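You operate a simulated robot arm through the tools that you are given. There is no shell and no other tool. Be economical: measure what you need, move in short steps, check, and stop when the job is done.

Carry out the task below with a simulated robot arm. There is one attempt and no reset: what you move stays moved.

TASK
Squeegee the wet patch off the air bench and stand the beige tub back.
Fine: tub on the drying rack while you work; squeegee back.

It is judged by the outcome, as a careful person would: the job done as asked, and still so three seconds after it is handed in. It fails if anything else is knocked over, pushed out of place, dropped, spilled or broken.

THE ROBOT
A 6-joint arm with a two-finger parallel gripper, fixed in place. Base frame: the origin is at the foot of the arm, x ahead of it, y to its left, z up; the work surface is at about z = 0.86. Lengths are in m, angles in degrees, forces in N, time in s.
With the tool pointing down near the work surface it reaches from about 0.26 to 0.68 m from the base axis. Its first joint turns from -66.0 to 66.0 degrees. Payload 2.9 kg.
Tool frame: the origin (TCP) lies between the finger pads and is the grasp point; the fingertips stand 0.03 m ahead of it; z points along the fingers, y is the line along which they close. The gripper opens to 0.11 m. The fingers are 0.02 m wide and 0.01 m thick; the gripper's body (0.048 by 0.112 m) begins 0.055 m behind the TCP.
Orientation is that of the tool frame in the base frame, as a unit quaternion [w, x, y, z]. With the fingers straight down and closing along the base's y, the tool's x points along the base's -x, its y along +y and its z along -z.

THE INTERFACE
- The arm moves only by the tool drive_tool. Its argument "commands" is a list of rows, each a list of 7 numbers: the shift along the tool's x, y, z in units of 500 mm (1.0 is 500 mm), then the turn, a rotation vector about the tool's x, y, z in units of 60 degrees (1.0 is 60 degrees), then the finger opening in m, from 0 to 0.11. In form: [[tx, ty, tz, rx, ry, rz, hand], ...]. A call has 1 to 10 rows; each row is the pose to reach, as a shift and turn from the pose commanded when the call began, along the tool's axes at that moment. A call with a number of a shift or a turn outside -1 to 1 is refused whole. A row lasts 0.2 s, in which the tool goes at most 0.05 m and 8.6 degrees; a call with a longer step from one row to the next is refused whole, and so is a gripper value outside its range. A pose out of reach is approached as far as the arm can. The call stops where the force on the tool passes 40 N (or 10 N more than at its start, if that is more) or the arm is blocked; 0.2 s more then pass. The fingers move at their own pace (about 0.108 m/s each) and stop on an object; they squeeze with about 24 N. The grip force told is the motor's: it shows also when the fingers shut on nothing. Time passes only in rows, and 0.2 s behind the last, so rows that repeat a pose let the fingers close. It gives the time, the measured TCP pose, the force on the tool (base axes), the opening and the grip force at its end, in the units of the frame above (readings bear some noise).
- Cameras (640 x 400 px; columns grow to the right, rows downward): "scene" is fixed at [0.08, 0.4356, 1.3858]; the picture's right is [-0.72, -0.69, 0.00], its down [-0.38, 0.40, -0.83] and it looks along [0.58, -0.60, -0.55] (base axes); focal length 311 px, centre (320, 200). "wrist" rides on the gripper at [-0.036, 0, -0.057] in the tool frame; the picture's right is [0.00, -1.00, 0.00], its down [0.97, 0.00, -0.24] and it looks along [0.24, 0.00, 0.97] (tool axes); focal length 218 px, centre (320, 200).
- capture(camera): a new picture of that camera. No time passes.
- pixel_to_xyz(camera, pixels): for up to 12 pixels [column, row] of the newest picture of that camera ("zoom" is the newest enlarged one), the place [x, y, z] in the base frame of the surface seen there, good to about 0.002 m. No time passes.
- zoom(camera, box): a new picture of the part [left, top, right, bottom] of that camera's present view, enlarged. No time passes.
- finish_job(): hands the job in; it is judged then, once.

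Work in short steps. Measure before you move; look again where a grasp or a placing could have gone wrong, and mend it. You have 80 turns and 34 pictures in all, the two below and enlarged ones among them. Open the gripper and draw the arm clear of the work before you hand the job in, unless the task says otherwise; then end with one line.

The tools are called after ">>>" as a command line: name --pt "numbers of a row" for each row, then --argument value for the rest, lists and objects as JSON in quotes. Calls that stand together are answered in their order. drive_tool: Moves the arm, as the interface text tells. Its arguments: {"type":"object","properties":{"commands":{"type":"array","items":{"type":"array","items":{"type":"number"}}}},"required":["commands"]} The other tools are called the same way: capture (camera) takes a picture; pixel_to_xyz (camera, pixels) gives the place of the surface under pixels of a picture; zoom (camera, box) takes an enlarged picture of a part of a camera's view; finish_job () hands the job in.

At the start:

```text
time: 0.0
ee_pos: [0.3701, 0.2354, 1.2235]
orientation: [0.0, 0.001, 1.0, -0.001]
ft_force: [-0.1, 0.6, 0.2]
width: 0.1102
grip_force: 0.0
```

scene: 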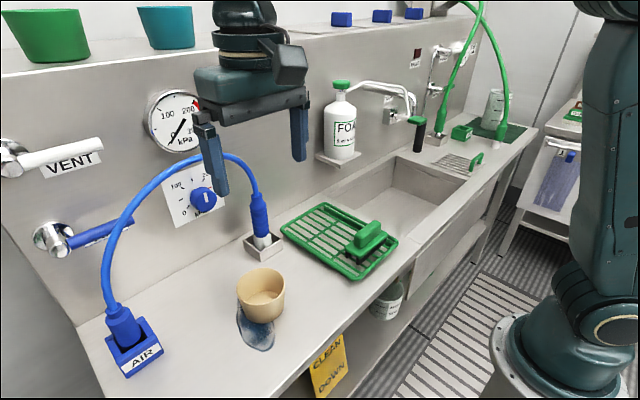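
wrist: 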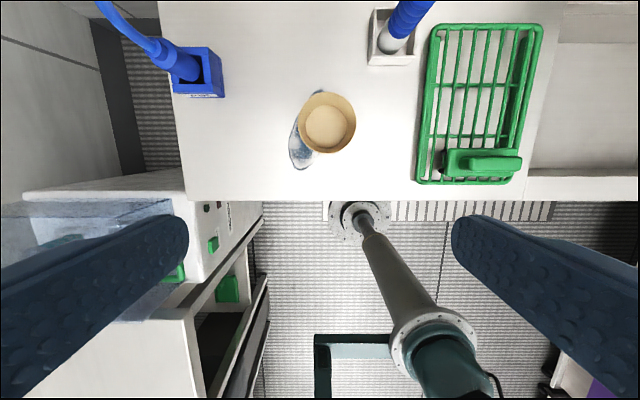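

The tub (scene ~262,295) stands on the wet patch, and the green rack holds what looks like the squeegee (~365,243). I'll zoom in and measure both.

>>> zoom --camera "scene" --box '[200, 180, 420, 360]'

>>> zoom --camera "wrist" --box '[270, 0, 560, 200]'

>>> pixel_to_xyz --camera "wrist" --pixels '[[327, 127], [327, 94], [355, 122], [300, 122], [327, 152], [293, 145], [302, 168], [250, 150], [520, 164], [470, 164], [495, 155], [495, 170]]'

```text
2.22 times, centred on (310, 270) of scene
```

zoom: 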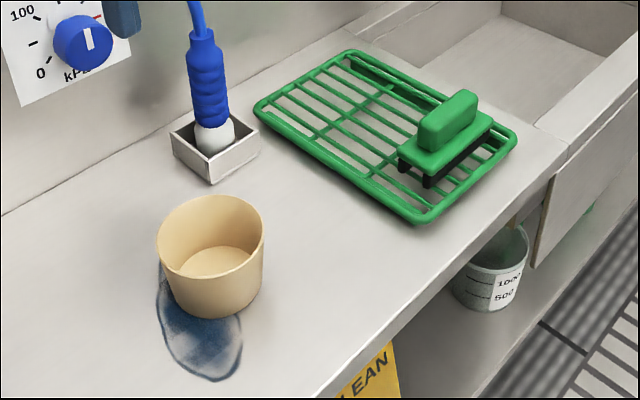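

```text
2.00 times, centred on (415, 100) of wrist
```

zoom: 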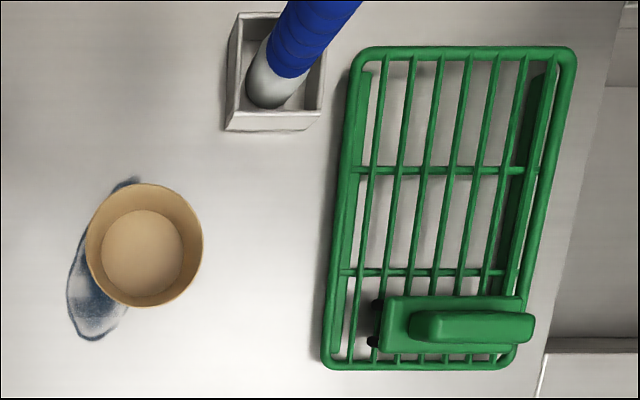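

```text
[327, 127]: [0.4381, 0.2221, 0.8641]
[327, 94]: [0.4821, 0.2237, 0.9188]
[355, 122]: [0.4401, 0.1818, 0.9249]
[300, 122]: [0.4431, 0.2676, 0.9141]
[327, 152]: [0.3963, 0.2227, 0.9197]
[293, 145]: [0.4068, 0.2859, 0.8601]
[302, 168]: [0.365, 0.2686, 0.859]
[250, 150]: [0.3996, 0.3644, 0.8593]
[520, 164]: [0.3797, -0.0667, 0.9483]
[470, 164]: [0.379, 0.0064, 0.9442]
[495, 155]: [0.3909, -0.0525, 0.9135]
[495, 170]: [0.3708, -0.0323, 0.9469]
```

I need the squeegee's geometry and the tub's rim more exactly.

>>> zoom --camera "scene" --box '[325, 205, 405, 265]'

>>> pixel_to_xyz --camera "zoom" --pixels '[[280, 160], [430, 70], [370, 110], [340, 150], [200, 250], [330, 290], [520, 170], [210, 290], [315, 320], [430, 260]]'

>>> pixel_to_xyz --camera "scene" --pixels '[[261, 270], [240, 290], [283, 285], [262, 320], [262, 310], [237, 313], [262, 350], [273, 330], [313, 225], [300, 205], [345, 275], [395, 240]]'

```text
6.67 times, centred on (365, 235) of scene
```

zoom: 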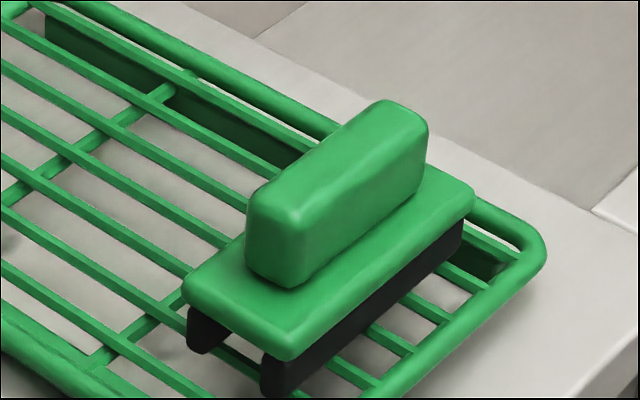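

```text
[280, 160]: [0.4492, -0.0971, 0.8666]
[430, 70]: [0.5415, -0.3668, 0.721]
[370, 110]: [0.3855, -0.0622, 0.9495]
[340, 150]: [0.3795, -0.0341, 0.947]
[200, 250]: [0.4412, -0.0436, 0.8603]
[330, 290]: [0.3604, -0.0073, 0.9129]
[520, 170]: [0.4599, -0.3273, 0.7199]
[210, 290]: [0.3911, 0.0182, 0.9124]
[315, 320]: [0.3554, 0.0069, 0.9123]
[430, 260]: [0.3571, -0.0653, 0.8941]
```

```text
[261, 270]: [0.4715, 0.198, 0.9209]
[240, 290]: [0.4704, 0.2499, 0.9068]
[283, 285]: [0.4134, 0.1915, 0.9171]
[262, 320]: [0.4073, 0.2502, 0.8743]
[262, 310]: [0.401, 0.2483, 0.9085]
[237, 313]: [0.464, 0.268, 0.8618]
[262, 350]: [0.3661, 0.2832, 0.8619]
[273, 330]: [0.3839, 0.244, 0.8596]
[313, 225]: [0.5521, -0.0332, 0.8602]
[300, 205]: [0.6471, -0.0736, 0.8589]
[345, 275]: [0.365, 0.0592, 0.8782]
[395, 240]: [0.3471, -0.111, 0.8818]
```

Next the rack's bar heights and the hose connector, to find a clear spot for the tub on the rack.

>>> zoom --camera "wrist" --box '[350, 0, 560, 200]'

>>> pixel_to_xyz --camera "wrist" --pixels '[[417, 62], [431, 6], [410, 20], [390, 45], [450, 84], [480, 85], [430, 100], [417, 178], [512, 180], [530, 100], [542, 30], [438, 28]]'

>>> pixel_to_xyz --camera "scene" --pixels '[[258, 200], [262, 225], [250, 180], [240, 168], [264, 241], [320, 203], [280, 225], [360, 278], [386, 270], [398, 241], [337, 243], [330, 238]]'

```text
2.00 times, centred on (455, 100) of wrist
```

zoom: 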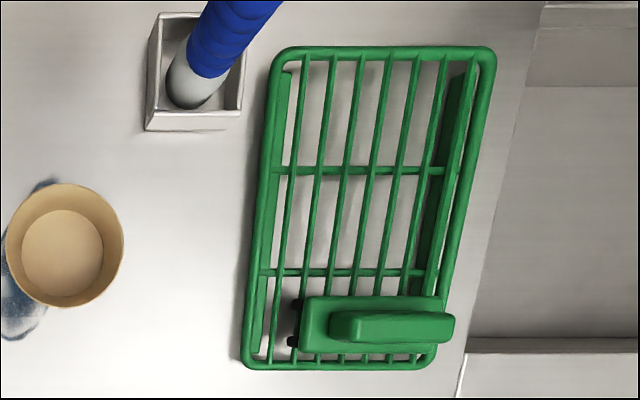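

```text
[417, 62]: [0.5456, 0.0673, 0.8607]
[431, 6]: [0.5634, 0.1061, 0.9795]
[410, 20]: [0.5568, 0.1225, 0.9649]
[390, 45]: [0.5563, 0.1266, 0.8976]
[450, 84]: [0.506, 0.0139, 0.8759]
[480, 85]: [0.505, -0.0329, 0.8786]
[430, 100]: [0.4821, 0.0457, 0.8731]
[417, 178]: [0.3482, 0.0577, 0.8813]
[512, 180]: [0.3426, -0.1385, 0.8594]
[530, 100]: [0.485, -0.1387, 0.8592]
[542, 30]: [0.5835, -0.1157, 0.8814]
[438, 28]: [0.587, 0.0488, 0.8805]
```

```text
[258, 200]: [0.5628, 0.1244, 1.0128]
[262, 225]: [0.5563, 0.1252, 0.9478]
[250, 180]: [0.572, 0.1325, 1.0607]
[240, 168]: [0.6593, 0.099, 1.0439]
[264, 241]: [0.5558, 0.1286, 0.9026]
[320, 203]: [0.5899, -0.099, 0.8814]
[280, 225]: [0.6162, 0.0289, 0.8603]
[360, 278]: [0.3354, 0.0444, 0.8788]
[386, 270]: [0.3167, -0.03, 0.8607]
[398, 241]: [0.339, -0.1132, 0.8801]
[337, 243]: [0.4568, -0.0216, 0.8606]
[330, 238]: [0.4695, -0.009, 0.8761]
```

Tub rim is centred at about (0.439, 0.2245), about 0.087 across, top at 0.92. I'll move over it and come down to z≈1.0.

>>> drive_tool --pt "-0.03 -0.005 0.05 0 0 0 0.11" --pt "-0.07 -0.01 0.12 0 0 0 0.11" --pt "-0.11 -0.016 0.19 0 0 0 0.11" --pt "-0.1378 -0.0218 0.27 0 0 0 0.11" --pt "-0.1378 -0.0218 0.35 0 0 0 0.11" --pt "-0.1378 -0.0218 0.43 0 0 0 0.11" --pt "-0.1378 -0.0218 0.447 0 0 0 0.11"

>>> capture --camera "wrist"

```text
time: 1.6
ee_pos: [0.4388, 0.2238, 0.9945]
orientation: [0.001, 0.0, 1.0, 0.0]
ft_force: [0.1, 0.7, 0.4]
width: 0.1102
grip_force: 0.1
```

```text
27 pictures are left
```

wrist: 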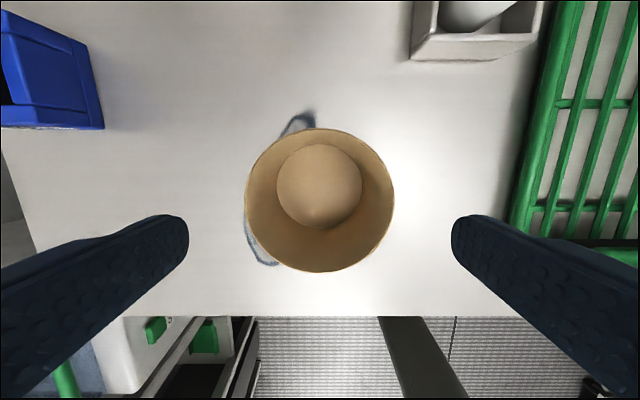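

The tub is centred between the fingers (col ~320). I'll check the rim in x.

>>> pixel_to_xyz --camera "wrist" --pixels '[[320, 131], [320, 269], [249, 198], [391, 198], [320, 185], [303, 116], [250, 250], [275, 262], [244, 225], [200, 310]]'

```text
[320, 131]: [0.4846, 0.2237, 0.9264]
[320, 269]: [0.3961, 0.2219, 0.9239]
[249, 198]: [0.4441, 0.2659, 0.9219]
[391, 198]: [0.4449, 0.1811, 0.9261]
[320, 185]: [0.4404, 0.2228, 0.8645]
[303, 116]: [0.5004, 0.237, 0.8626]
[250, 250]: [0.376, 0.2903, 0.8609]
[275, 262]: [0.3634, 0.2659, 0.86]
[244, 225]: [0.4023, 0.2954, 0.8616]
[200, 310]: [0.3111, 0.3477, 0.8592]
```

Centre (0.440, 0.2235), rim at 0.926. I'll descend to TCP 0.905 and close.

>>> drive_tool --pt "-0.002 0 0.05 0 0 0 0.11" --pt "-0.002 0 0.1 0 0 0 0.11" --pt "-0.002 0 0.15 0 0 0 0.11" --pt "-0.002 0 0.179 0 0 0 0.11" --pt "-0.002 0 0.179 0 0 0 0.07" --pt "-0.002 0 0.179 0 0 0 0.07" --pt "-0.002 0 0.179 0 0 0 0.07"

```text
time: 3.2
ee_pos: [0.4416, 0.2227, 0.9093]
orientation: [0.0, 0.0, 1.0, 0.0]
ft_force: [-0.1, 0.2, 0.4]
width: 0.0906
grip_force: 23.9
```

Gripped at 0.0906. Lift straight up.

>>> drive_tool --pt "0 0 -0.03 0 0 0 0.07" --pt "0 0 -0.08 0 0 0 0.07" --pt "0 0 -0.14 0 0 0 0.07" --pt "0 0 -0.2 0 0 0 0.07" --pt "0 0 -0.2 0 0 0 0.07"

>>> capture --camera "scene"

```text
time: 4.4
ee_pos: [0.4403, 0.2233, 1.0072]
orientation: [0.0, 0.0, 1.0, 0.0]
ft_force: [0.7, -0.1, -1.0]
width: 0.0911
grip_force: 24.1
```

```text
26 pictures are left
```

scene: 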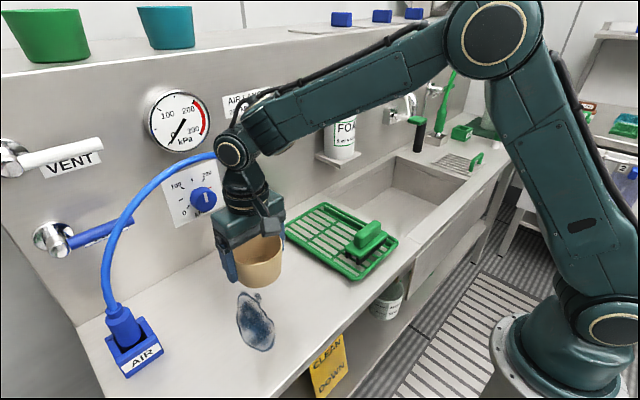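

The patch is exposed and the tub is held. I'll carry it to the rack at about (0.487, -0.03), passing the hose connector at small x before moving out.

>>> drive_tool --pt "0 -0.07 -0.02 0 0 0 0.07" --pt "0 -0.15 -0.02 0 0 0 0.07" --pt "0 -0.23 -0.02 0 0 0 0.07" --pt "0 -0.31 -0.02 0 0 0 0.07" --pt "0 -0.39 -0.02 0 0 0 0.07" --pt "-0.03 -0.46 -0.02 0 0 0 0.07" --pt "-0.07 -0.5066 0 0 0 0 0.07" --pt "-0.094 -0.5066 0.04 0 0 0 0.07" --pt "-0.094 -0.5066 0.1 0 0 0 0.07" --pt "-0.094 -0.5066 0.14 0 0 0 0.07"

>>> capture --camera "scene"

```text
time: 6.6
ee_pos: [0.4883, -0.0298, 0.939]
orientation: [-0.001, 0.001, 1.0, 0.0]
ft_force: [0.3, 0.3, 0.1]
width: 0.0907
grip_force: 23.5
```

```text
25 pictures are left
```

scene: 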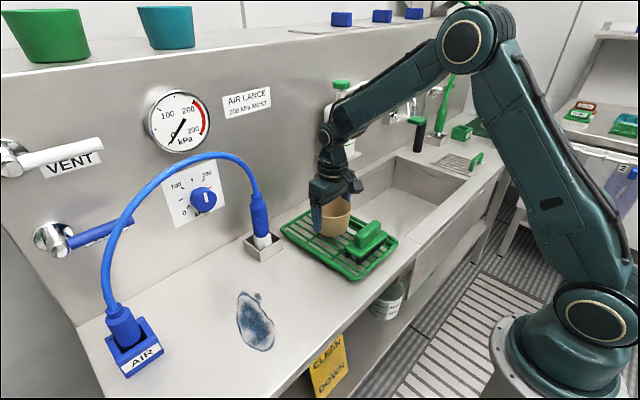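

The tub bottom should be ~1 cm above the bars. Lower in small steps and read the force.

>>> drive_tool --pt "0 0 0.01 0 0 0 0.07" --pt "0 0 0.02 0 0 0 0.07" --pt "0 0 0.025 0 0 0 0.07" --pt "0 0 0.025 0 0 0 0.07"

>>> zoom --camera "scene" --box '[270, 160, 420, 280]'

```text
time: 7.6
ee_pos: [0.4883, -0.0289, 0.9278]
orientation: [0.003, 0.0, 1.0, 0.0]
ft_force: [1.1, -1.5, 21.0]
width: 0.0909
grip_force: 24.1
```

```text
3.33 times, centred on (345, 220) of scene
```

zoom: 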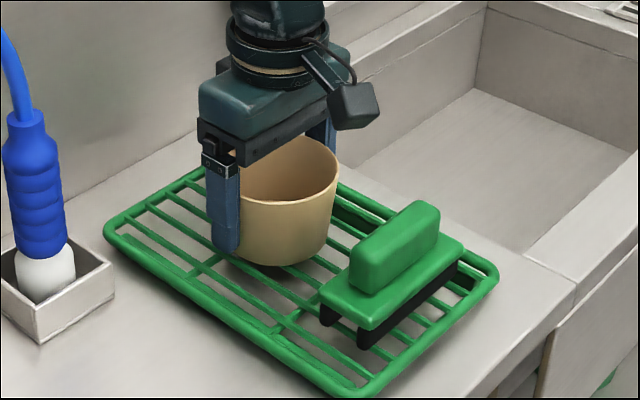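

Contact (21 N). I'll ease up 2 mm, open fully, and rise.

>>> drive_tool --pt "0 0 -0.005 0 0 0 0.07" --pt "0 0 -0.005 0 0 0 0.11" --pt "0 0 -0.005 0 0 0 0.11" --pt "0 0 -0.03 0 0 0 0.11" --pt "0 0 -0.08 0 0 0 0.11" --pt "0 0 -0.16 0 0 0 0.11" --pt "0 0 -0.24 0 0 0 0.11"

>>> capture --camera "wrist"

```text
time: 9.2
ee_pos: [0.4864, -0.0294, 1.0472]
orientation: [0.0, 0.0, 1.0, -0.001]
ft_force: [-0.7, 0.1, 0.7]
width: 0.11
grip_force: 0.1
```

```text
23 pictures are left
```

wrist: 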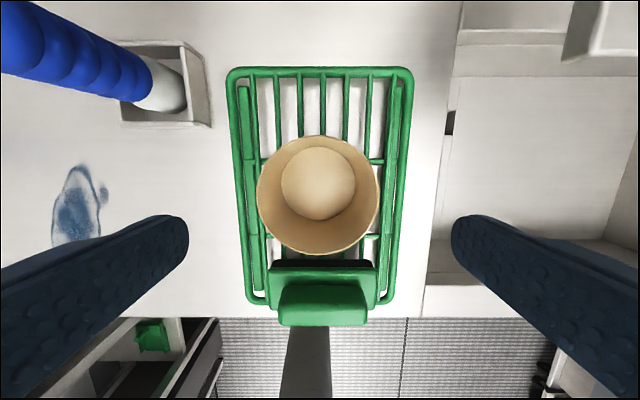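

The tub is upright on the rack, and the squeegee is free at (320, 295). I'll measure its handle.

>>> zoom --camera "wrist" --box '[240, 220, 400, 340]'

>>> pixel_to_xyz --camera "wrist" --pixels '[[285, 300], [360, 300], [322, 287], [322, 308], [322, 320], [322, 275], [322, 262], [276, 290], [371, 290], [375, 264], [258, 264]]'

```text
3.33 times, centred on (320, 280) of wrist
```

zoom: 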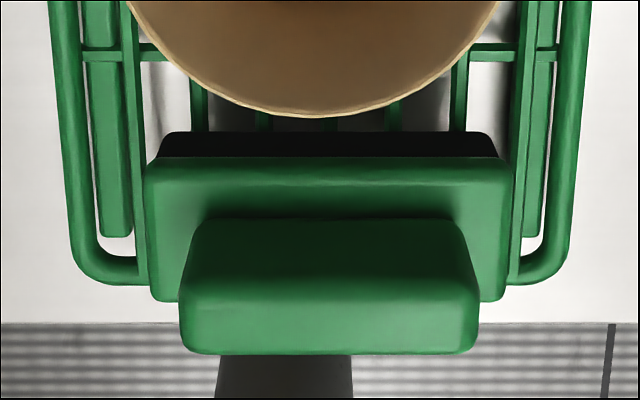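

```text
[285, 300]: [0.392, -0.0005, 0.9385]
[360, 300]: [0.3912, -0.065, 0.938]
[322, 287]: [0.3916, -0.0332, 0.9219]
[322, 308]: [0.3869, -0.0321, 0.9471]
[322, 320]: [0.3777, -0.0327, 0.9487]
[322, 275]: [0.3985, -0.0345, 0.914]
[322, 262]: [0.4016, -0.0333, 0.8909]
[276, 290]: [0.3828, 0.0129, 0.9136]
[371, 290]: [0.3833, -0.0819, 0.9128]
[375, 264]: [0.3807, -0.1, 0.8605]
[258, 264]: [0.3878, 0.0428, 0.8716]
```

Handle: x 0.366–0.392, centre y −0.033, top 0.948. I'll move above it while turning the gripper toward 90° about z.

>>> drive_tool --pt "0.03 0 0 0 0 0.14 0.11" --pt "0.06 0 0 0 0 0.28 0.11" --pt "0.1 0 0 0 0 0.42 0.09" --pt "0.14 0 0 0 0 0.56 0.07" --pt "0.18 0 0 0 0 0.7 0.06" --pt "0.216 -0.007 0 0 0 0.84 0.054" --pt "0.216 -0.007 0 0 0 0.98 0.054"

>>> drive_tool --pt "0 0 0 0 0 0.13 0.054" --pt "0 0 0 0 0 0.26 0.054" --pt "0 0 0 0 0 0.39 0.054" --pt "0 0 0 0 0 0.52 0.054" --pt "0 0 0 0 0 0.52 0.054"

>>> capture --camera "wrist"

```text
time: 10.8
ee_pos: [0.3793, -0.0306, 1.0465]
orientation: [0.0, 0.493, 0.87, 0.0]
ft_force: [0.4, 0.0, -0.1]
width: 0.054
grip_force: 0.0
```

```text
time: 12.0
ee_pos: [0.3807, -0.0316, 1.0467]
orientation: [-0.001, 0.708, 0.706, 0.0]
ft_force: [-1.4, -0.2, -0.3]
width: 0.0539
grip_force: 0.1
```

```text
21 pictures are left
```

wrist: 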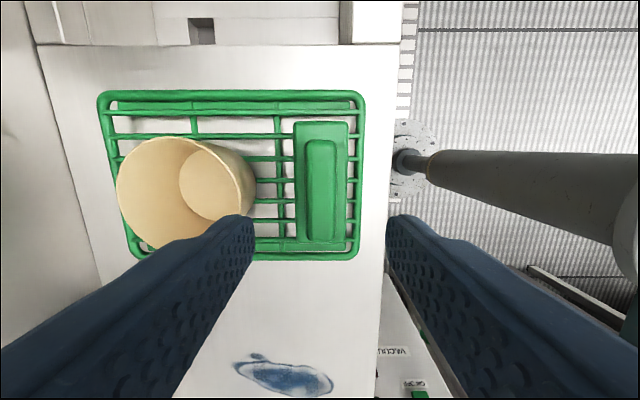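

The handle is centred at col ~321. I'll verify it before descending.

>>> pixel_to_xyz --camera "wrist" --pixels '[[321, 145], [321, 190], [321, 230], [308, 190], [335, 190], [297, 190], [347, 190], [321, 238], [321, 126]]'

```text
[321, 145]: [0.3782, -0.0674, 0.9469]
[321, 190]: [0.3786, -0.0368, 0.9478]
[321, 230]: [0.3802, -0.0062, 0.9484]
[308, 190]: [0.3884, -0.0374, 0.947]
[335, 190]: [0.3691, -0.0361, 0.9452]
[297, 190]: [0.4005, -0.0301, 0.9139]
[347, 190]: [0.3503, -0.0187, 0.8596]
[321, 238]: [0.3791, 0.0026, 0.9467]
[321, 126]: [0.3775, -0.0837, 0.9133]
```

Aligned. Descend to TCP 0.946 and close on the handle.

>>> drive_tool --pt "-0.003 -0.002 0.06 0 0 0 0.054" --pt "-0.003 -0.002 0.12 0 0 0 0.054" --pt "-0.003 -0.002 0.17 0 0 0 0.054" --pt "-0.003 -0.002 0.199 0 0 0 0.054" --pt "-0.003 -0.002 0.199 0 0 0 0.01" --pt "-0.003 -0.002 0.199 0 0 0 0.01" --pt "-0.003 -0.002 0.199 0 0 0 0.01"

```text
time: 13.6
ee_pos: [0.3766, -0.0325, 0.9489]
orientation: [0.0, 0.708, 0.707, 0.0]
ft_force: [0.1, 0.0, -0.9]
width: 0.0239
grip_force: 23.2
```

Gripped at 0.024. Lift straight up and look at the patch.

>>> drive_tool --pt "0 0 -0.02 0 0 0 0.01" --pt "0 0 -0.06 0 0 0 0.01" --pt "0 0 -0.12 0 0 0 0.01" --pt "0 0 -0.18 0 0 0 0.01" --pt "0 0 -0.18 0 0 0 0.01"

>>> zoom --camera "scene" --box '[200, 200, 400, 360]'

```text
time: 14.8
ee_pos: [0.3794, -0.0317, 1.0396]
orientation: [0.0, 0.707, 0.707, 0.001]
ft_force: [-0.1, 0.4, -1.2]
width: 0.0237
grip_force: 24.5
```

```text
2.50 times, centred on (300, 280) of scene
```

zoom: 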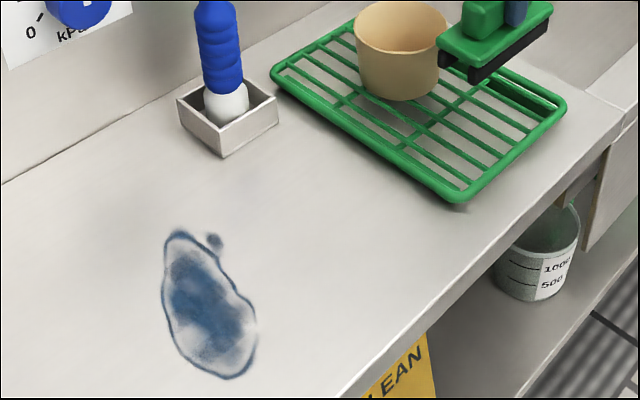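

>>> pixel_to_xyz --camera "zoom" --pixels '[[180, 229], [214, 234], [222, 250], [162, 285], [175, 340], [235, 379], [258, 340], [240, 295], [330, 397], [380, 345], [480, 80], [470, 72]]'

```text
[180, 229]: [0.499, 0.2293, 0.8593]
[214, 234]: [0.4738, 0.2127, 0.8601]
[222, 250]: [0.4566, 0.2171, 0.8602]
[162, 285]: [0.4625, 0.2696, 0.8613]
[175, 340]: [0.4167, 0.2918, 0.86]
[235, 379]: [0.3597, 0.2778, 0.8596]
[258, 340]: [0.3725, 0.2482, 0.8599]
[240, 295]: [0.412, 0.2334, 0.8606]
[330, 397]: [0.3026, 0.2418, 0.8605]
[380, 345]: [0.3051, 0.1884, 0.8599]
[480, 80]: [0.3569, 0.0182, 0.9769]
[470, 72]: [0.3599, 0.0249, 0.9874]
```

The patch spans x 0.358–0.50, y 0.21–0.295, narrower than the 0.10 blade. I'll locate the hose arc before moving near it.

>>> pixel_to_xyz --camera "scene" --pixels '[[255, 175], [240, 158], [222, 153], [190, 159], [160, 176], [135, 202], [118, 228], [107, 262], [107, 290], [125, 325]]'

```text
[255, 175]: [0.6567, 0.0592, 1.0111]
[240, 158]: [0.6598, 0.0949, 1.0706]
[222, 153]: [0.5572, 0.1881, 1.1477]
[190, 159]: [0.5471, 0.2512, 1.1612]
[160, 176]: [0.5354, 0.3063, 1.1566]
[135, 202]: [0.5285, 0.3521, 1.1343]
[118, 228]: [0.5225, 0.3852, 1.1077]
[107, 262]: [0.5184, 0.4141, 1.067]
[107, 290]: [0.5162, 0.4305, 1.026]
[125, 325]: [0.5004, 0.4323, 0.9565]
```

The hose arcs over the far end of the patch at (0.547, 0.25, 1.16), about wrist height, so I must keep the tool axis at x ≤ ~0.465. I'll first sweep the far part with the blade along x (moving in −y), then pull the rest toward the front edge. First, move over to y≈0.33 while turning back.

>>> drive_tool --pt "0.08 0 0 0 0 0 0.01" --pt "0.17 0 0 0 0 -0.12 0.01" --pt "0.26 0 0 0 0 -0.24 0.01" --pt "0.35 0 0 0 0 -0.36 0.01" --pt "0.44 0 0 0 0 -0.48 0.01" --pt "0.53 0 0 0 0 -0.6 0.01" --pt "0.62 0 0 0 0 -0.72 0.01" --pt "0.69 0 0 0 0 -0.84 0.01" --pt "0.723 0 0 0 0 -0.97 0.01"

>>> drive_tool --pt "0 0 0 0 0 -0.13 0.01" --pt "0 0 0 0 0 -0.26 0.01" --pt "0 0 0 0 0 -0.39 0.01" --pt "0 0 0 0 0 -0.53 0.01" --pt "0 0 0 0 0 -0.53 0.01"

>>> capture --camera "scene"

```text
time: 16.8
ee_pos: [0.3784, 0.3283, 1.0356]
orientation: [-0.001, 0.273, 0.962, -0.001]
ft_force: [0.1, 0.2, -0.8]
width: 0.0238
grip_force: 23.9
```

```text
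time: 18.0
ee_pos: [0.3786, 0.3261, 1.0358]
orientation: [0.0, -0.001, 1.0, 0.0]
ft_force: [0.3, -0.1, -1.2]
width: 0.0236
grip_force: 24.2
```

```text
19 pictures are left
```

scene: 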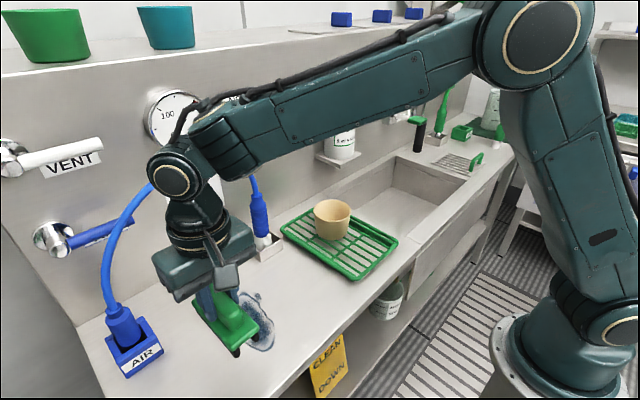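

Clear so far. I'll descend to z≈0.96 first, below the hose, then extend to x≈0.46.

>>> drive_tool --pt "0 0 0.07 0 0 0 0.01" --pt "0 0 0.145 0 0 0 0.01" --pt "-0.05 0 0.145 0 0 0 0.01" --pt "-0.11 0 0.145 0 0 0 0.01" --pt "-0.164 0 0.145 0 0 0 0.01" --pt "-0.164 0 0.145 0 0 0 0.01"

>>> capture --camera "scene"

>>> capture --camera "wrist"

```text
time: 19.4
ee_pos: [0.4601, 0.3297, 0.965]
orientation: [-0.001, 0.0, 1.0, 0.0]
ft_force: [0.0, 0.2, -1.3]
width: 0.024
grip_force: 23.9
```

```text
18 pictures are left
```

scene: 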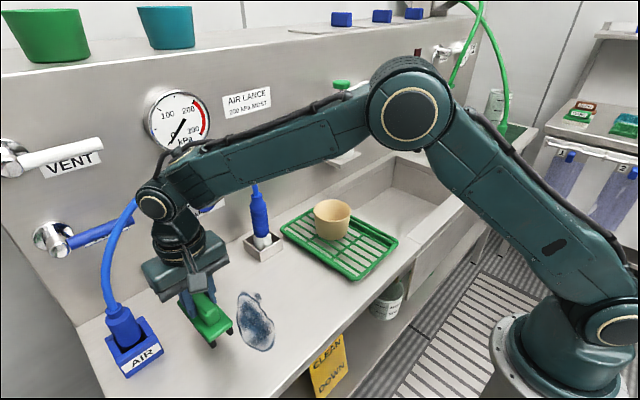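

```text
17 pictures are left
```

wrist: 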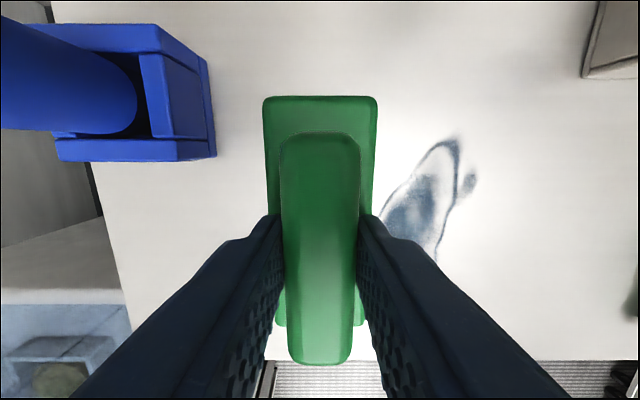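

Squeegee is square in the grip. I'll check the wrist's gap to the hose.

>>> zoom --camera "scene" --box '[90, 140, 260, 360]'

>>> pixel_to_xyz --camera "scene" --pixels '[[155, 206], [170, 190], [140, 200], [130, 208], [180, 250], [160, 275], [158, 258]]'

>>> pixel_to_xyz --camera "wrist" --pixels '[[320, 99], [266, 150], [376, 150], [321, 150], [455, 140], [210, 110]]'

```text
1.82 times, centred on (175, 250) of scene
```

zoom: 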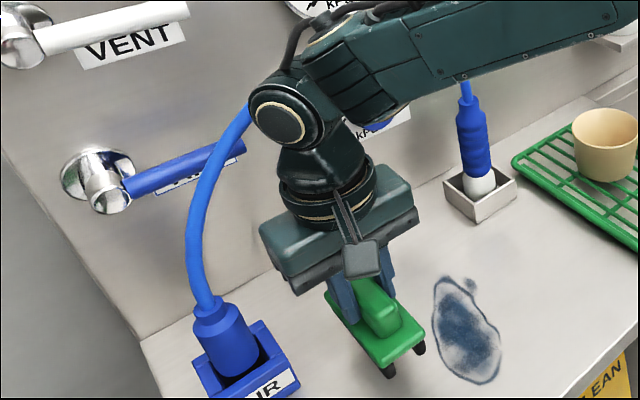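

```text
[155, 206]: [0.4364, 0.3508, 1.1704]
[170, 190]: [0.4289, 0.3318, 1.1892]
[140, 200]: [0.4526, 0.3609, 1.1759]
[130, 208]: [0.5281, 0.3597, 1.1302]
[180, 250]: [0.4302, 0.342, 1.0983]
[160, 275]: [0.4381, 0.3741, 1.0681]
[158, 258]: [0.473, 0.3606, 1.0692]
```

```text
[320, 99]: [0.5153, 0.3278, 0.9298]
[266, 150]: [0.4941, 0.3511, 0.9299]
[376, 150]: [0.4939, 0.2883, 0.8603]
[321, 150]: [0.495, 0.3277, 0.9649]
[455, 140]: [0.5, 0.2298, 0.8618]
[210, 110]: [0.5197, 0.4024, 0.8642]
```

Gap to the hose is fine (wrist front ~x 0.50, hose 0.53). Far blade end ~0.513, beyond the patch. I'll lower gently to contact.

>>> drive_tool --pt "0 0 0.03 0 0 0 0.01" --pt "0 0 0.05 0 0 0 0.01" --pt "0 0 0.06 0 0 0 0.01" --pt "0 0 0.065 0 0 0 0.01" --pt "0 0 0.065 0 0 0 0.01"

```text
time: 20.6
ee_pos: [0.4612, 0.3281, 0.9314]
orientation: [0.0, 0.0, 1.0, 0.0]
ft_force: [0.0, -0.6, -1.0]
width: 0.0235
grip_force: 24.3
```

>>> drive_tool --pt "0 0 0.003 0 0 0 0.01" --pt "0 0 0.006 0 0 0 0.01" --pt "0 0 0.006 0 0 0 0.01"

```text
time: 21.4
ee_pos: [0.4602, 0.3282, 0.9304]
orientation: [0.0, 0.0, 1.0, 0.0]
ft_force: [0.1, 0.2, -1.3]
width: 0.0237
grip_force: 23.3
```

No contact yet; a little lower.

>>> drive_tool --pt "0 0 0.003 0 0 0 0.01" --pt "0 0 0.005 0 0 0 0.01" --pt "0 0 0.005 0 0 0 0.01"

```text
time: 22.2
ee_pos: [0.4601, 0.3274, 0.9267]
orientation: [0.0, 0.0, 1.0, 0.0]
ft_force: [-0.6, -0.9, 1.0]
width: 0.0236
grip_force: 24.4
```

Contact is just beginning (+2 N). One more millimetre or so.

>>> drive_tool --pt "0 0 0.002 0 0 0 0.01" --pt "0 0 0.003 0 0 0 0.01" --pt "0 0 0.003 0 0 0 0.01"

```text
time: 23.0
ee_pos: [0.4594, 0.328, 0.9263]
orientation: [0.0, -0.001, 1.0, -0.001]
ft_force: [-8.6, -2.8, 15.7]
width: 0.0239
grip_force: 24.1
```

About 16 N down: good. Sweep slowly in −y across the far part of the patch.

>>> drive_tool --pt "0 -0.03 0 0 0 0 0.01" --pt "0 -0.06 0 0 0 0 0.01" --pt "0 -0.09 0 0 0 0 0.01" --pt "0 -0.12 0 0 0 0 0.01" --pt "0 -0.15 0 0 0 0 0.01" --pt "0 -0.18 0 0 0 0 0.01" --pt "0 -0.21 0 0 0 0 0.01" --pt "0 -0.24 0 0 0 0 0.01" --pt "0 -0.27 0 0 0 0 0.01" --pt "0 -0.29 0 0 0 0 0.01"

>>> capture --camera "scene"

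```text
time: 25.2
ee_pos: [0.4595, 0.1832, 0.9275]
orientation: [0.001, 0.0, 1.0, 0.0]
ft_force: [2.1, 12.6, 16.3]
width: 0.0238
grip_force: 24.0
```

```text
15 pictures are left
```

scene: 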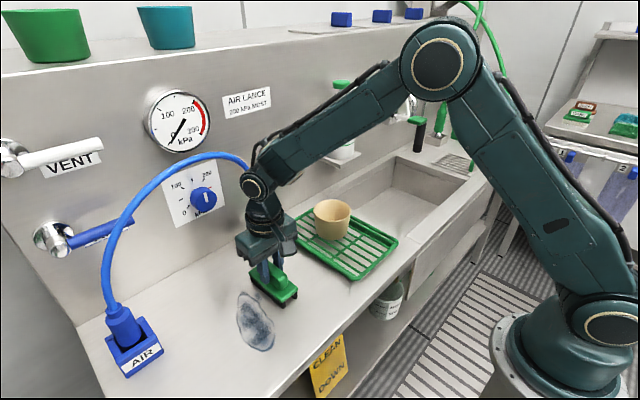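

>>> zoom --camera "scene" --box '[200, 250, 320, 370]'

```text
3.33 times, centred on (260, 310) of scene
```

zoom: 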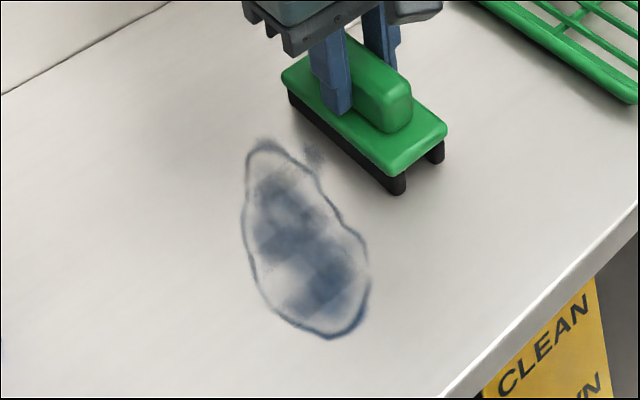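

The swept part faded but is not gone, so it takes several passes. Sweep back in +y.

>>> drive_tool --pt "0 0.03 0 0 0 0 0.01" --pt "0 0.06 0 0 0 0 0.01" --pt "0 0.09 0 0 0 0 0.01" --pt "0 0.12 0 0 0 0 0.01" --pt "0 0.15 0 0 0 0 0.01" --pt "0 0.18 0 0 0 0 0.01" --pt "0 0.21 0 0 0 0 0.01" --pt "0 0.24 0 0 0 0 0.01" --pt "0 0.27 0 0 0 0 0.01" --pt "0 0.28 0 0 0 0 0.01"

>>> drive_tool --pt "0 -0.03 0 0 0 0 0.01" --pt "0 -0.06 0 0 0 0 0.01" --pt "0 -0.09 0 0 0 0 0.01" --pt "0 -0.12 0 0 0 0 0.01" --pt "0 -0.15 0 0 0 0 0.01" --pt "0 -0.18 0 0 0 0 0.01" --pt "0 -0.21 0 0 0 0 0.01" --pt "0 -0.24 0 0 0 0 0.01" --pt "0 -0.27 0 0 0 0 0.01" --pt "0 -0.28 0 0 0 0 0.01"

>>> zoom --camera "scene" --box '[200, 250, 320, 370]'

```text
time: 25.6
ee_pos: [0.4599, 0.191, 0.9267]
orientation: [-0.001, 0.008, 1.0, -0.005]
ft_force: [-1.6, -2.2, 5.4]
width: 0.0235
grip_force: 23.8
stopped in row 2: the force on the tool passed its limit (the readings are from after the stop); the commanded pose is now the measured one
```

```text
time: 27.5
ee_pos: [0.4572, 0.0793, 0.9291]
orientation: [0.002, -0.005, 1.0, 0.004]
ft_force: [0.0, 9.5, -4.5]
width: 0.0244
grip_force: 23.9
stopped in row 9: the force on the tool passed its limit (the readings are from after the stop); the commanded pose is now the measured one
```

```text
3.33 times, centred on (260, 310) of scene
```

zoom: 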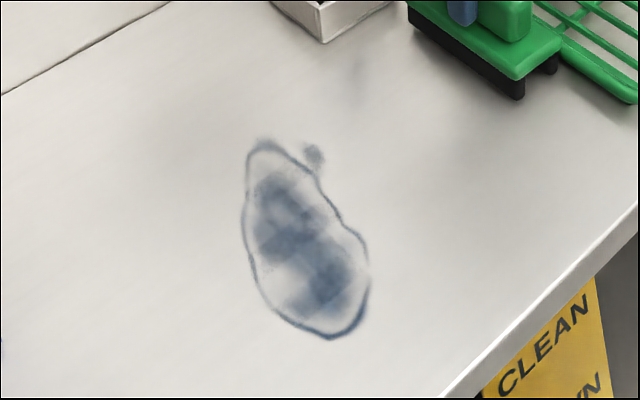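

The return stroke tripped the force limit, and the stroke I chained after it ran toward the rack. I'll lift straight up and check that nothing was disturbed.

>>> drive_tool --pt "0 0.01 -0.01 0 0 0 0.01" --pt "0 0.02 -0.04 0 0 0 0.01" --pt "0 0.02 -0.1 0 0 0 0.01" --pt "0 0.02 -0.1 0 0 0 0.01"

>>> capture --camera "scene"

>>> pixel_to_xyz --camera "scene" --pixels '[[264, 241], [320, 203], [360, 278], [398, 241], [333, 203], [350, 215], [332, 238], [314, 215], [345, 275]]'

```text
time: 28.5
ee_pos: [0.4559, 0.0884, 0.9807]
orientation: [0.001, -0.003, 1.0, 0.003]
ft_force: [0.0, -0.2, -1.5]
width: 0.0239
grip_force: 23.6
```

```text
12 pictures are left
```

scene: 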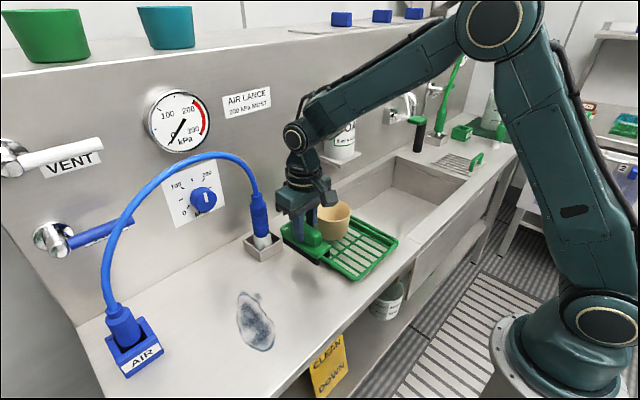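

```text
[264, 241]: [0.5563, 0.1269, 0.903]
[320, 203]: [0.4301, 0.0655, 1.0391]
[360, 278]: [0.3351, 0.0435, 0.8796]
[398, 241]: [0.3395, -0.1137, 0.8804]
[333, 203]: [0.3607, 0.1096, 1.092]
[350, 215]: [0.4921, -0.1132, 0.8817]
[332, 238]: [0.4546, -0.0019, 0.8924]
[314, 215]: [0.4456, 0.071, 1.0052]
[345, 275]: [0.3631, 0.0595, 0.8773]
```

The rack, tub and holder read the same as before, so nothing moved. A faint smudge seems to be left near where the stroke ended; I'll look closer.

>>> zoom --camera "scene" --box '[220, 240, 320, 360]'

>>> capture --camera "wrist"

```text
3.33 times, centred on (270, 300) of scene
```

zoom: 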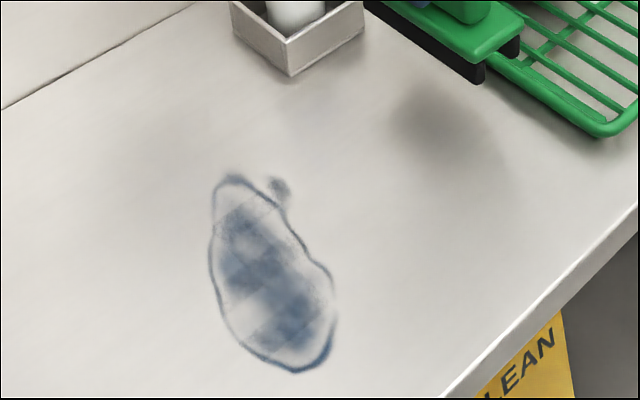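

```text
10 pictures are left
```

wrist: 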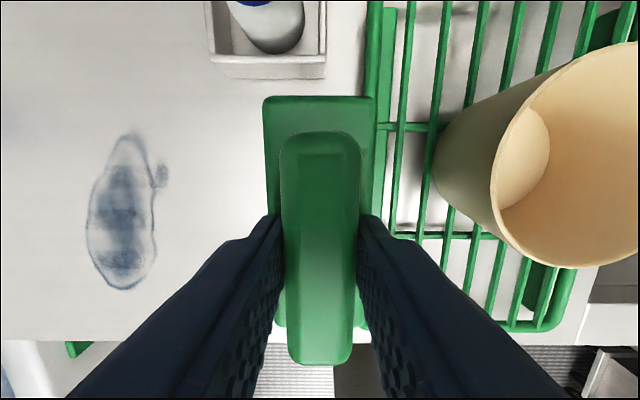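

The smudge was only the arm's shadow, and the grip is unchanged. The patch fades cell by cell, so more passes are needed; go back to y≈0.325 above the bench.

>>> drive_tool --pt "0 0.09 0 0.006 0 0.006 0.01" --pt "0 0.18 0 0.006 0 0.006 0.01" --pt "0 0.27 0 0.006 0 0.006 0.01" --pt "0 0.36 0 0.006 0 0.006 0.01" --pt "-0.004 0.44 0 0.006 0 0.006 0.01" --pt "-0.008 0.473 0.04 0.006 0 0.006 0.01" --pt "-0.008 0.473 0.09 0.006 0 0.006 0.01" --pt "-0.008 0.473 0.103 0.006 0 0.006 0.01" --pt "-0.008 0.473 0.103 0.006 0 0.006 0.01"

```text
time: 30.5
ee_pos: [0.4617, 0.3254, 0.9291]
orientation: [0.0, 0.0, 1.0, 0.0]
ft_force: [-0.7, -0.9, -2.0]
width: 0.0238
grip_force: 23.8
```

Lower to light contact, and read force.

>>> drive_tool --pt "0 0 0.004 0 0 0 0.01" --pt "0 0 0.007 0 0 0 0.01" --pt "0 0 0.007 0 0 0 0.01"

```text
time: 31.3
ee_pos: [0.461, 0.325, 0.9268]
orientation: [0.003, 0.0, 1.0, 0.001]
ft_force: [0.8, -2.2, 17.3]
width: 0.024
grip_force: 24.1
```

17 N. Sweep −y, then lift at the end.

>>> drive_tool --pt "0 -0.04 0 0 0 0 0.01" --pt "0 -0.08 0 0 0 0 0.01" --pt "0 -0.12 0 0 0 0 0.01" --pt "0 -0.16 0 0 0 0 0.01" --pt "0 -0.2 0 0 0 0 0.01" --pt "0 -0.24 0 0 0 0 0.01" --pt "0 -0.27 0 0 0 0 0.01" --pt "0 -0.27 -0.002 0 0 0 0.01" --pt "0 -0.25 -0.002 0 0 0 0.01" --pt "0 -0.22 -0.002 0 0 0 0.01"

```text
time: 33.5
ee_pos: [0.4606, 0.2116, 0.9278]
orientation: [0.0, 0.0, 1.0, -0.002]
ft_force: [-0.5, -0.5, -0.8]
width: 0.0237
grip_force: 23.7
```

The reversal works with a tiny lift, but contact was lost. Press back about 0.9 mm and sweep +y, then reverse and sweep −y.

>>> drive_tool --pt "0 -0.03 0 0 0 0 0.01" --pt "0 -0.02 0.0018 0 0 0 0.01" --pt "0 0.02 0.0018 0 0 0 0.01" --pt "0 0.06 0.0018 0 0 0 0.01" --pt "0 0.1 0.0018 0 0 0 0.01" --pt "0 0.14 0.0018 0 0 0 0.01" --pt "0 0.18 0.0018 0 0 0 0.01" --pt "0 0.22 0.0018 0 0 0 0.01"

>>> zoom --camera "scene" --box '[200, 250, 320, 370]'

```text
time: 35.3
ee_pos: [0.4595, 0.3256, 0.9273]
orientation: [0.0, -0.001, 1.0, -0.001]
ft_force: [0.2, 0.3, -1.5]
width: 0.0235
grip_force: 24.1
```

```text
3.33 times, centred on (260, 310) of scene
```

zoom: 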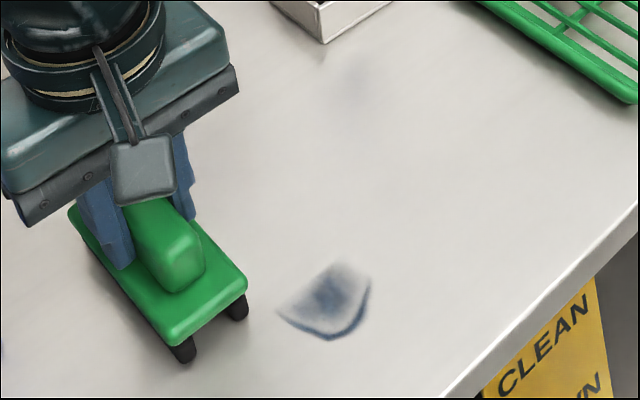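

The far band (x>0.41) is clean; the near part and a faint smudge at zoom (350,75) remain. Measure both.

>>> pixel_to_xyz --camera "zoom" --pixels '[[350, 75], [320, 62], [375, 55], [350, 110], [276, 312], [340, 262], [372, 280], [330, 342], [365, 305]]'

```text
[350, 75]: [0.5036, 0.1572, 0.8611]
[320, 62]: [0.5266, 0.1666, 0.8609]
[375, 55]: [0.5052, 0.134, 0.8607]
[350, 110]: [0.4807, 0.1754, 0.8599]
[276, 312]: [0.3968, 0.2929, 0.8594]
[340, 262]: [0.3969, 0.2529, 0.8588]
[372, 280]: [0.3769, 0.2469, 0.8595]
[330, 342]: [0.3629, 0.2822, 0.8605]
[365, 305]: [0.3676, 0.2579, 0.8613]
```

I'll do the near part by pulling toward the front edge: lift, move to (0.43, 0.27), and turn +90°.

>>> drive_tool --pt "0.02 -0.02 -0.06 0 0 0 0.01" --pt "0.04 -0.07 -0.08 0 0 0.1 0.01" --pt "0.06 -0.111 -0.08 0 0 0.22 0.01" --pt "0.06 -0.111 -0.08 0 0 0.35 0.01" --pt "0.06 -0.111 -0.08 0 0 0.48 0.01" --pt "0.06 -0.111 -0.08 0 0 0.61 0.01" --pt "0.06 -0.111 -0.08 0 0 0.74 0.01" --pt "0.06 -0.111 -0.08 0 0 0.87 0.01" --pt "0.06 -0.111 -0.08 0 0 1.0 0.01"

>>> drive_tool --pt "0 0 0 0 0 0.13 0.01" --pt "0 0 0 0 0 0.26 0.01" --pt "0 0 0 0 0 0.39 0.01" --pt "0 0 0 0 0 0.5 0.01" --pt "0 0 0 0 0 0.5 0.01"

>>> capture --camera "wrist"

```text
time: 37.3
ee_pos: [0.4311, 0.2698, 0.9667]
orientation: [0.002, 0.502, 0.865, 0.001]
ft_force: [0.4, 0.7, -1.6]
width: 0.0235
grip_force: 24.4
```

```text
time: 38.5
ee_pos: [0.4323, 0.2683, 0.9663]
orientation: [0.002, 0.708, 0.706, 0.0]
ft_force: [-0.7, -1.2, -1.1]
width: 0.0236
grip_force: 23.8
```

```text
8 pictures are left
```

wrist: 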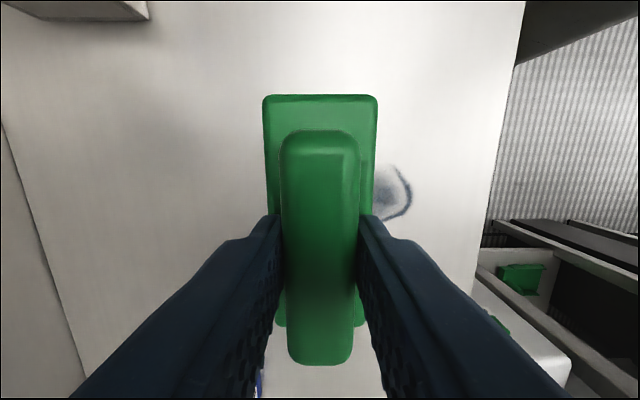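

The near patch is just ahead of the blade, and y is centred well. Lower to near contact.

>>> drive_tool --pt "0 0 0.04 0 0 0 0.01" --pt "0 0 0.07 0 0 0 0.01" --pt "0 0 0.078 0 0 0 0.01" --pt "0 0 0.078 0 0 0 0.01"

```text
time: 39.5
ee_pos: [0.432, 0.2696, 0.9268]
orientation: [0.001, 0.707, 0.707, 0.0]
ft_force: [0.1, 0.4, -0.6]
width: 0.0237
grip_force: 23.7
```

>>> drive_tool --pt "0 0 0.0015 0 0 0 0.01" --pt "0 0 0.003 0 0 0 0.01" --pt "0 0 0.003 0 0 0 0.01"

```text
time: 40.3
ee_pos: [0.4311, 0.2687, 0.9261]
orientation: [0.002, 0.707, 0.707, 0.002]
ft_force: [3.9, 0.2, 5.3]
width: 0.0238
grip_force: 23.7
```

Light contact. Press 0.5 mm more and pull −x to the front edge, lifting at the end.

>>> drive_tool --pt "0 0 0.0012 0 0 0 0.01" --pt "0 -0.035 0.0012 0 0 0 0.01" --pt "0 -0.07 0.0012 0 0 0 0.01" --pt "0 -0.105 0.0012 0 0 0 0.01" --pt "0 -0.14 0.0012 0 0 0 0.01" --pt "0 -0.18 0.0012 0 0 0 0.01" --pt "0 -0.22 0.0012 0 0 0 0.01" --pt "0 -0.26 0.0012 0 0 0 0.01" --pt "0 -0.285 0.0012 0 0 0 0.01" --pt "0 -0.285 -0.05 0 0 0 0.01"

>>> zoom --camera "scene" --box '[200, 240, 340, 380]'

```text
time: 42.5
ee_pos: [0.286, 0.2702, 0.9473]
orientation: [0.0, 0.706, 0.708, -0.003]
ft_force: [0.4, 0.0, -1.3]
width: 0.024
grip_force: 23.7
```

```text
2.86 times, centred on (270, 310) of scene
```

zoom: 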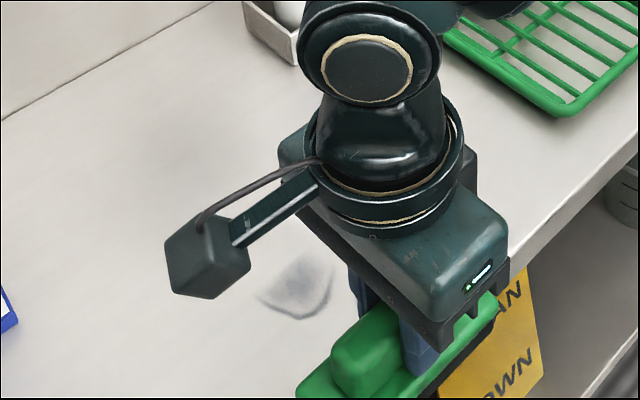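

Much fainter. Repeat the pull: go back above, lower to the same contact height.

>>> drive_tool --pt "0 0.09 0 0 0 0 0.01" --pt "0 0.18 0 0 0 0 0.01" --pt "0 0.26 0 0 0 0 0.01" --pt "0 0.285 0.02 0 0 0 0.01" --pt "0 0.285 0.048 0 0 0 0.01" --pt "0 0.285 0.0512 0 0 0 0.01" --pt "0 0.285 0.0515 0 0 0 0.01"

```text
time: 44.1
ee_pos: [0.4303, 0.2705, 0.9253]
orientation: [0.002, 0.707, 0.707, 0.002]
ft_force: [4.4, -0.1, 9.4]
width: 0.0237
grip_force: 23.9
```

>>> drive_tool --pt "0 -0.03 0.0004 0 0 0 0.01" --pt "0 -0.06 0.0004 0 0 0 0.01" --pt "0 -0.09 0.0004 0 0 0 0.01" --pt "0 -0.12 0.0004 0 0 0 0.01" --pt "0 -0.155 0.0004 0 0 0 0.01" --pt "0 -0.19 0.0004 0 0 0 0.01" --pt "0 -0.225 0.0004 0 0 0 0.01" --pt "0 -0.26 0.0004 0 0 0 0.01" --pt "0 -0.285 0.0004 0 0 0 0.01" --pt "0 -0.285 -0.05 0 0 0 0.01"

>>> drive_tool --pt "0 0.09 0 0 0 0 0.01" --pt "0 0.18 0 0 0 0 0.01" --pt "0 0.26 0 0 0 0 0.01" --pt "0 0.285 0.02 0 0 0 0.01" --pt "0 0.285 0.048 0 0 0 0.01" --pt "0 0.285 0.0506 0 0 0 0.01" --pt "0 0.285 0.0506 0 0 0 0.01"

```text
time: 46.3
ee_pos: [0.2875, 0.2686, 0.948]
orientation: [0.001, 0.706, 0.708, -0.002]
ft_force: [-1.2, 0.4, -1.6]
width: 0.0235
grip_force: 23.8
```

```text
time: 47.9
ee_pos: [0.4313, 0.2691, 0.9246]
orientation: [0.001, 0.707, 0.707, 0.001]
ft_force: [1.2, -0.6, 2.1]
width: 0.0238
grip_force: 24.3
```

One more pull for good measure, then lift and move aside to look.

>>> drive_tool --pt "0 -0.03 0.0014 0 0 0 0.01" --pt "0 -0.06 0.0014 0 0 0 0.01" --pt "0 -0.09 0.0014 0 0 0 0.01" --pt "0 -0.12 0.0014 0 0 0 0.01" --pt "0 -0.155 0.0014 0 0 0 0.01" --pt "0 -0.19 0.0014 0 0 0 0.01" --pt "0 -0.225 0.0014 0 0 0 0.01" --pt "0 -0.26 0.0014 0 0 0 0.01" --pt "0 -0.285 0.0014 0 0 0 0.01" --pt "0 -0.285 -0.06 0 0 0 0.01"

>>> drive_tool --pt "0 0.05 -0.08 0 0 0 0.01" --pt "-0.08 0.1 -0.13 0 0 0 0.01" --pt "-0.17 0.15 -0.16 0 0 0 0.01" --pt "-0.26 0.185 -0.17 0 0 0 0.01" --pt "-0.34 0.185 -0.17 0 0 0 0.01" --pt "-0.34 0.185 -0.17 0 0 0 0.01"

>>> zoom --camera "scene" --box '[190, 220, 350, 380]'

```text
time: 50.1
ee_pos: [0.2845, 0.2665, 0.9545]
orientation: [0.001, 0.706, 0.708, -0.004]
ft_force: [0.0, 0.2, -1.6]
width: 0.0237
grip_force: 24.4
```

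```text
refused: row 2 steps farther than a row can; nothing moved
```

```text
2.50 times, centred on (270, 300) of scene
```

zoom: 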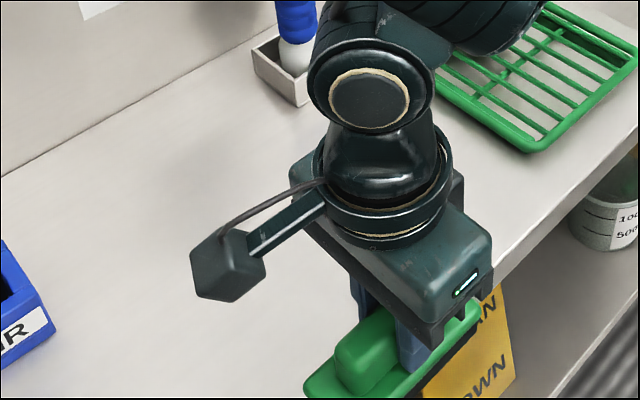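

The near part looks clean. Carry the squeegee up and over toward its rack place.

>>> drive_tool --pt "0 0.05 -0.08 0 0 0 0.01" --pt "-0.05 0.09 -0.15 0 0 0 0.01" --pt "-0.13 0.13 -0.171 0 0 0 0.01" --pt "-0.21 0.16 -0.171 0 0 0 0.01" --pt "-0.3 0.18 -0.171 0 0 0 0.01" --pt "-0.39 0.189 -0.171 0 0 0 0.01" --pt "-0.48 0.189 -0.171 0 0 0 0.01" --pt "-0.57 0.189 -0.171 0 0 0 0.01" --pt "-0.597 0.189 -0.171 0 0 0 0.01" --pt "-0.597 0.189 -0.171 0 0 0 0.01"

>>> capture --camera "scene"

```text
time: 52.3
ee_pos: [0.3834, -0.0329, 1.0383]
orientation: [0.002, 0.708, 0.707, 0.0]
ft_force: [0.4, -0.1, -1.3]
width: 0.024
grip_force: 24.0
```

```text
5 pictures are left
```

scene: 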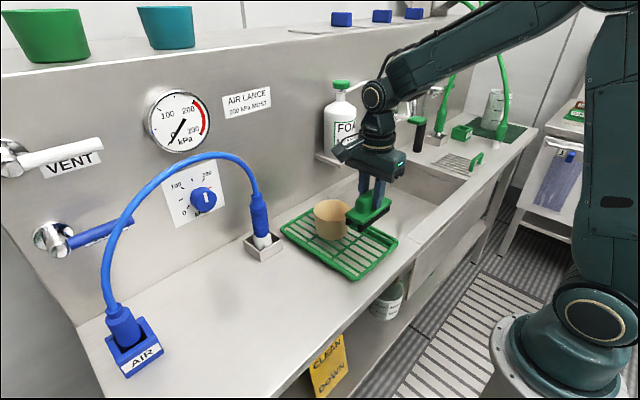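

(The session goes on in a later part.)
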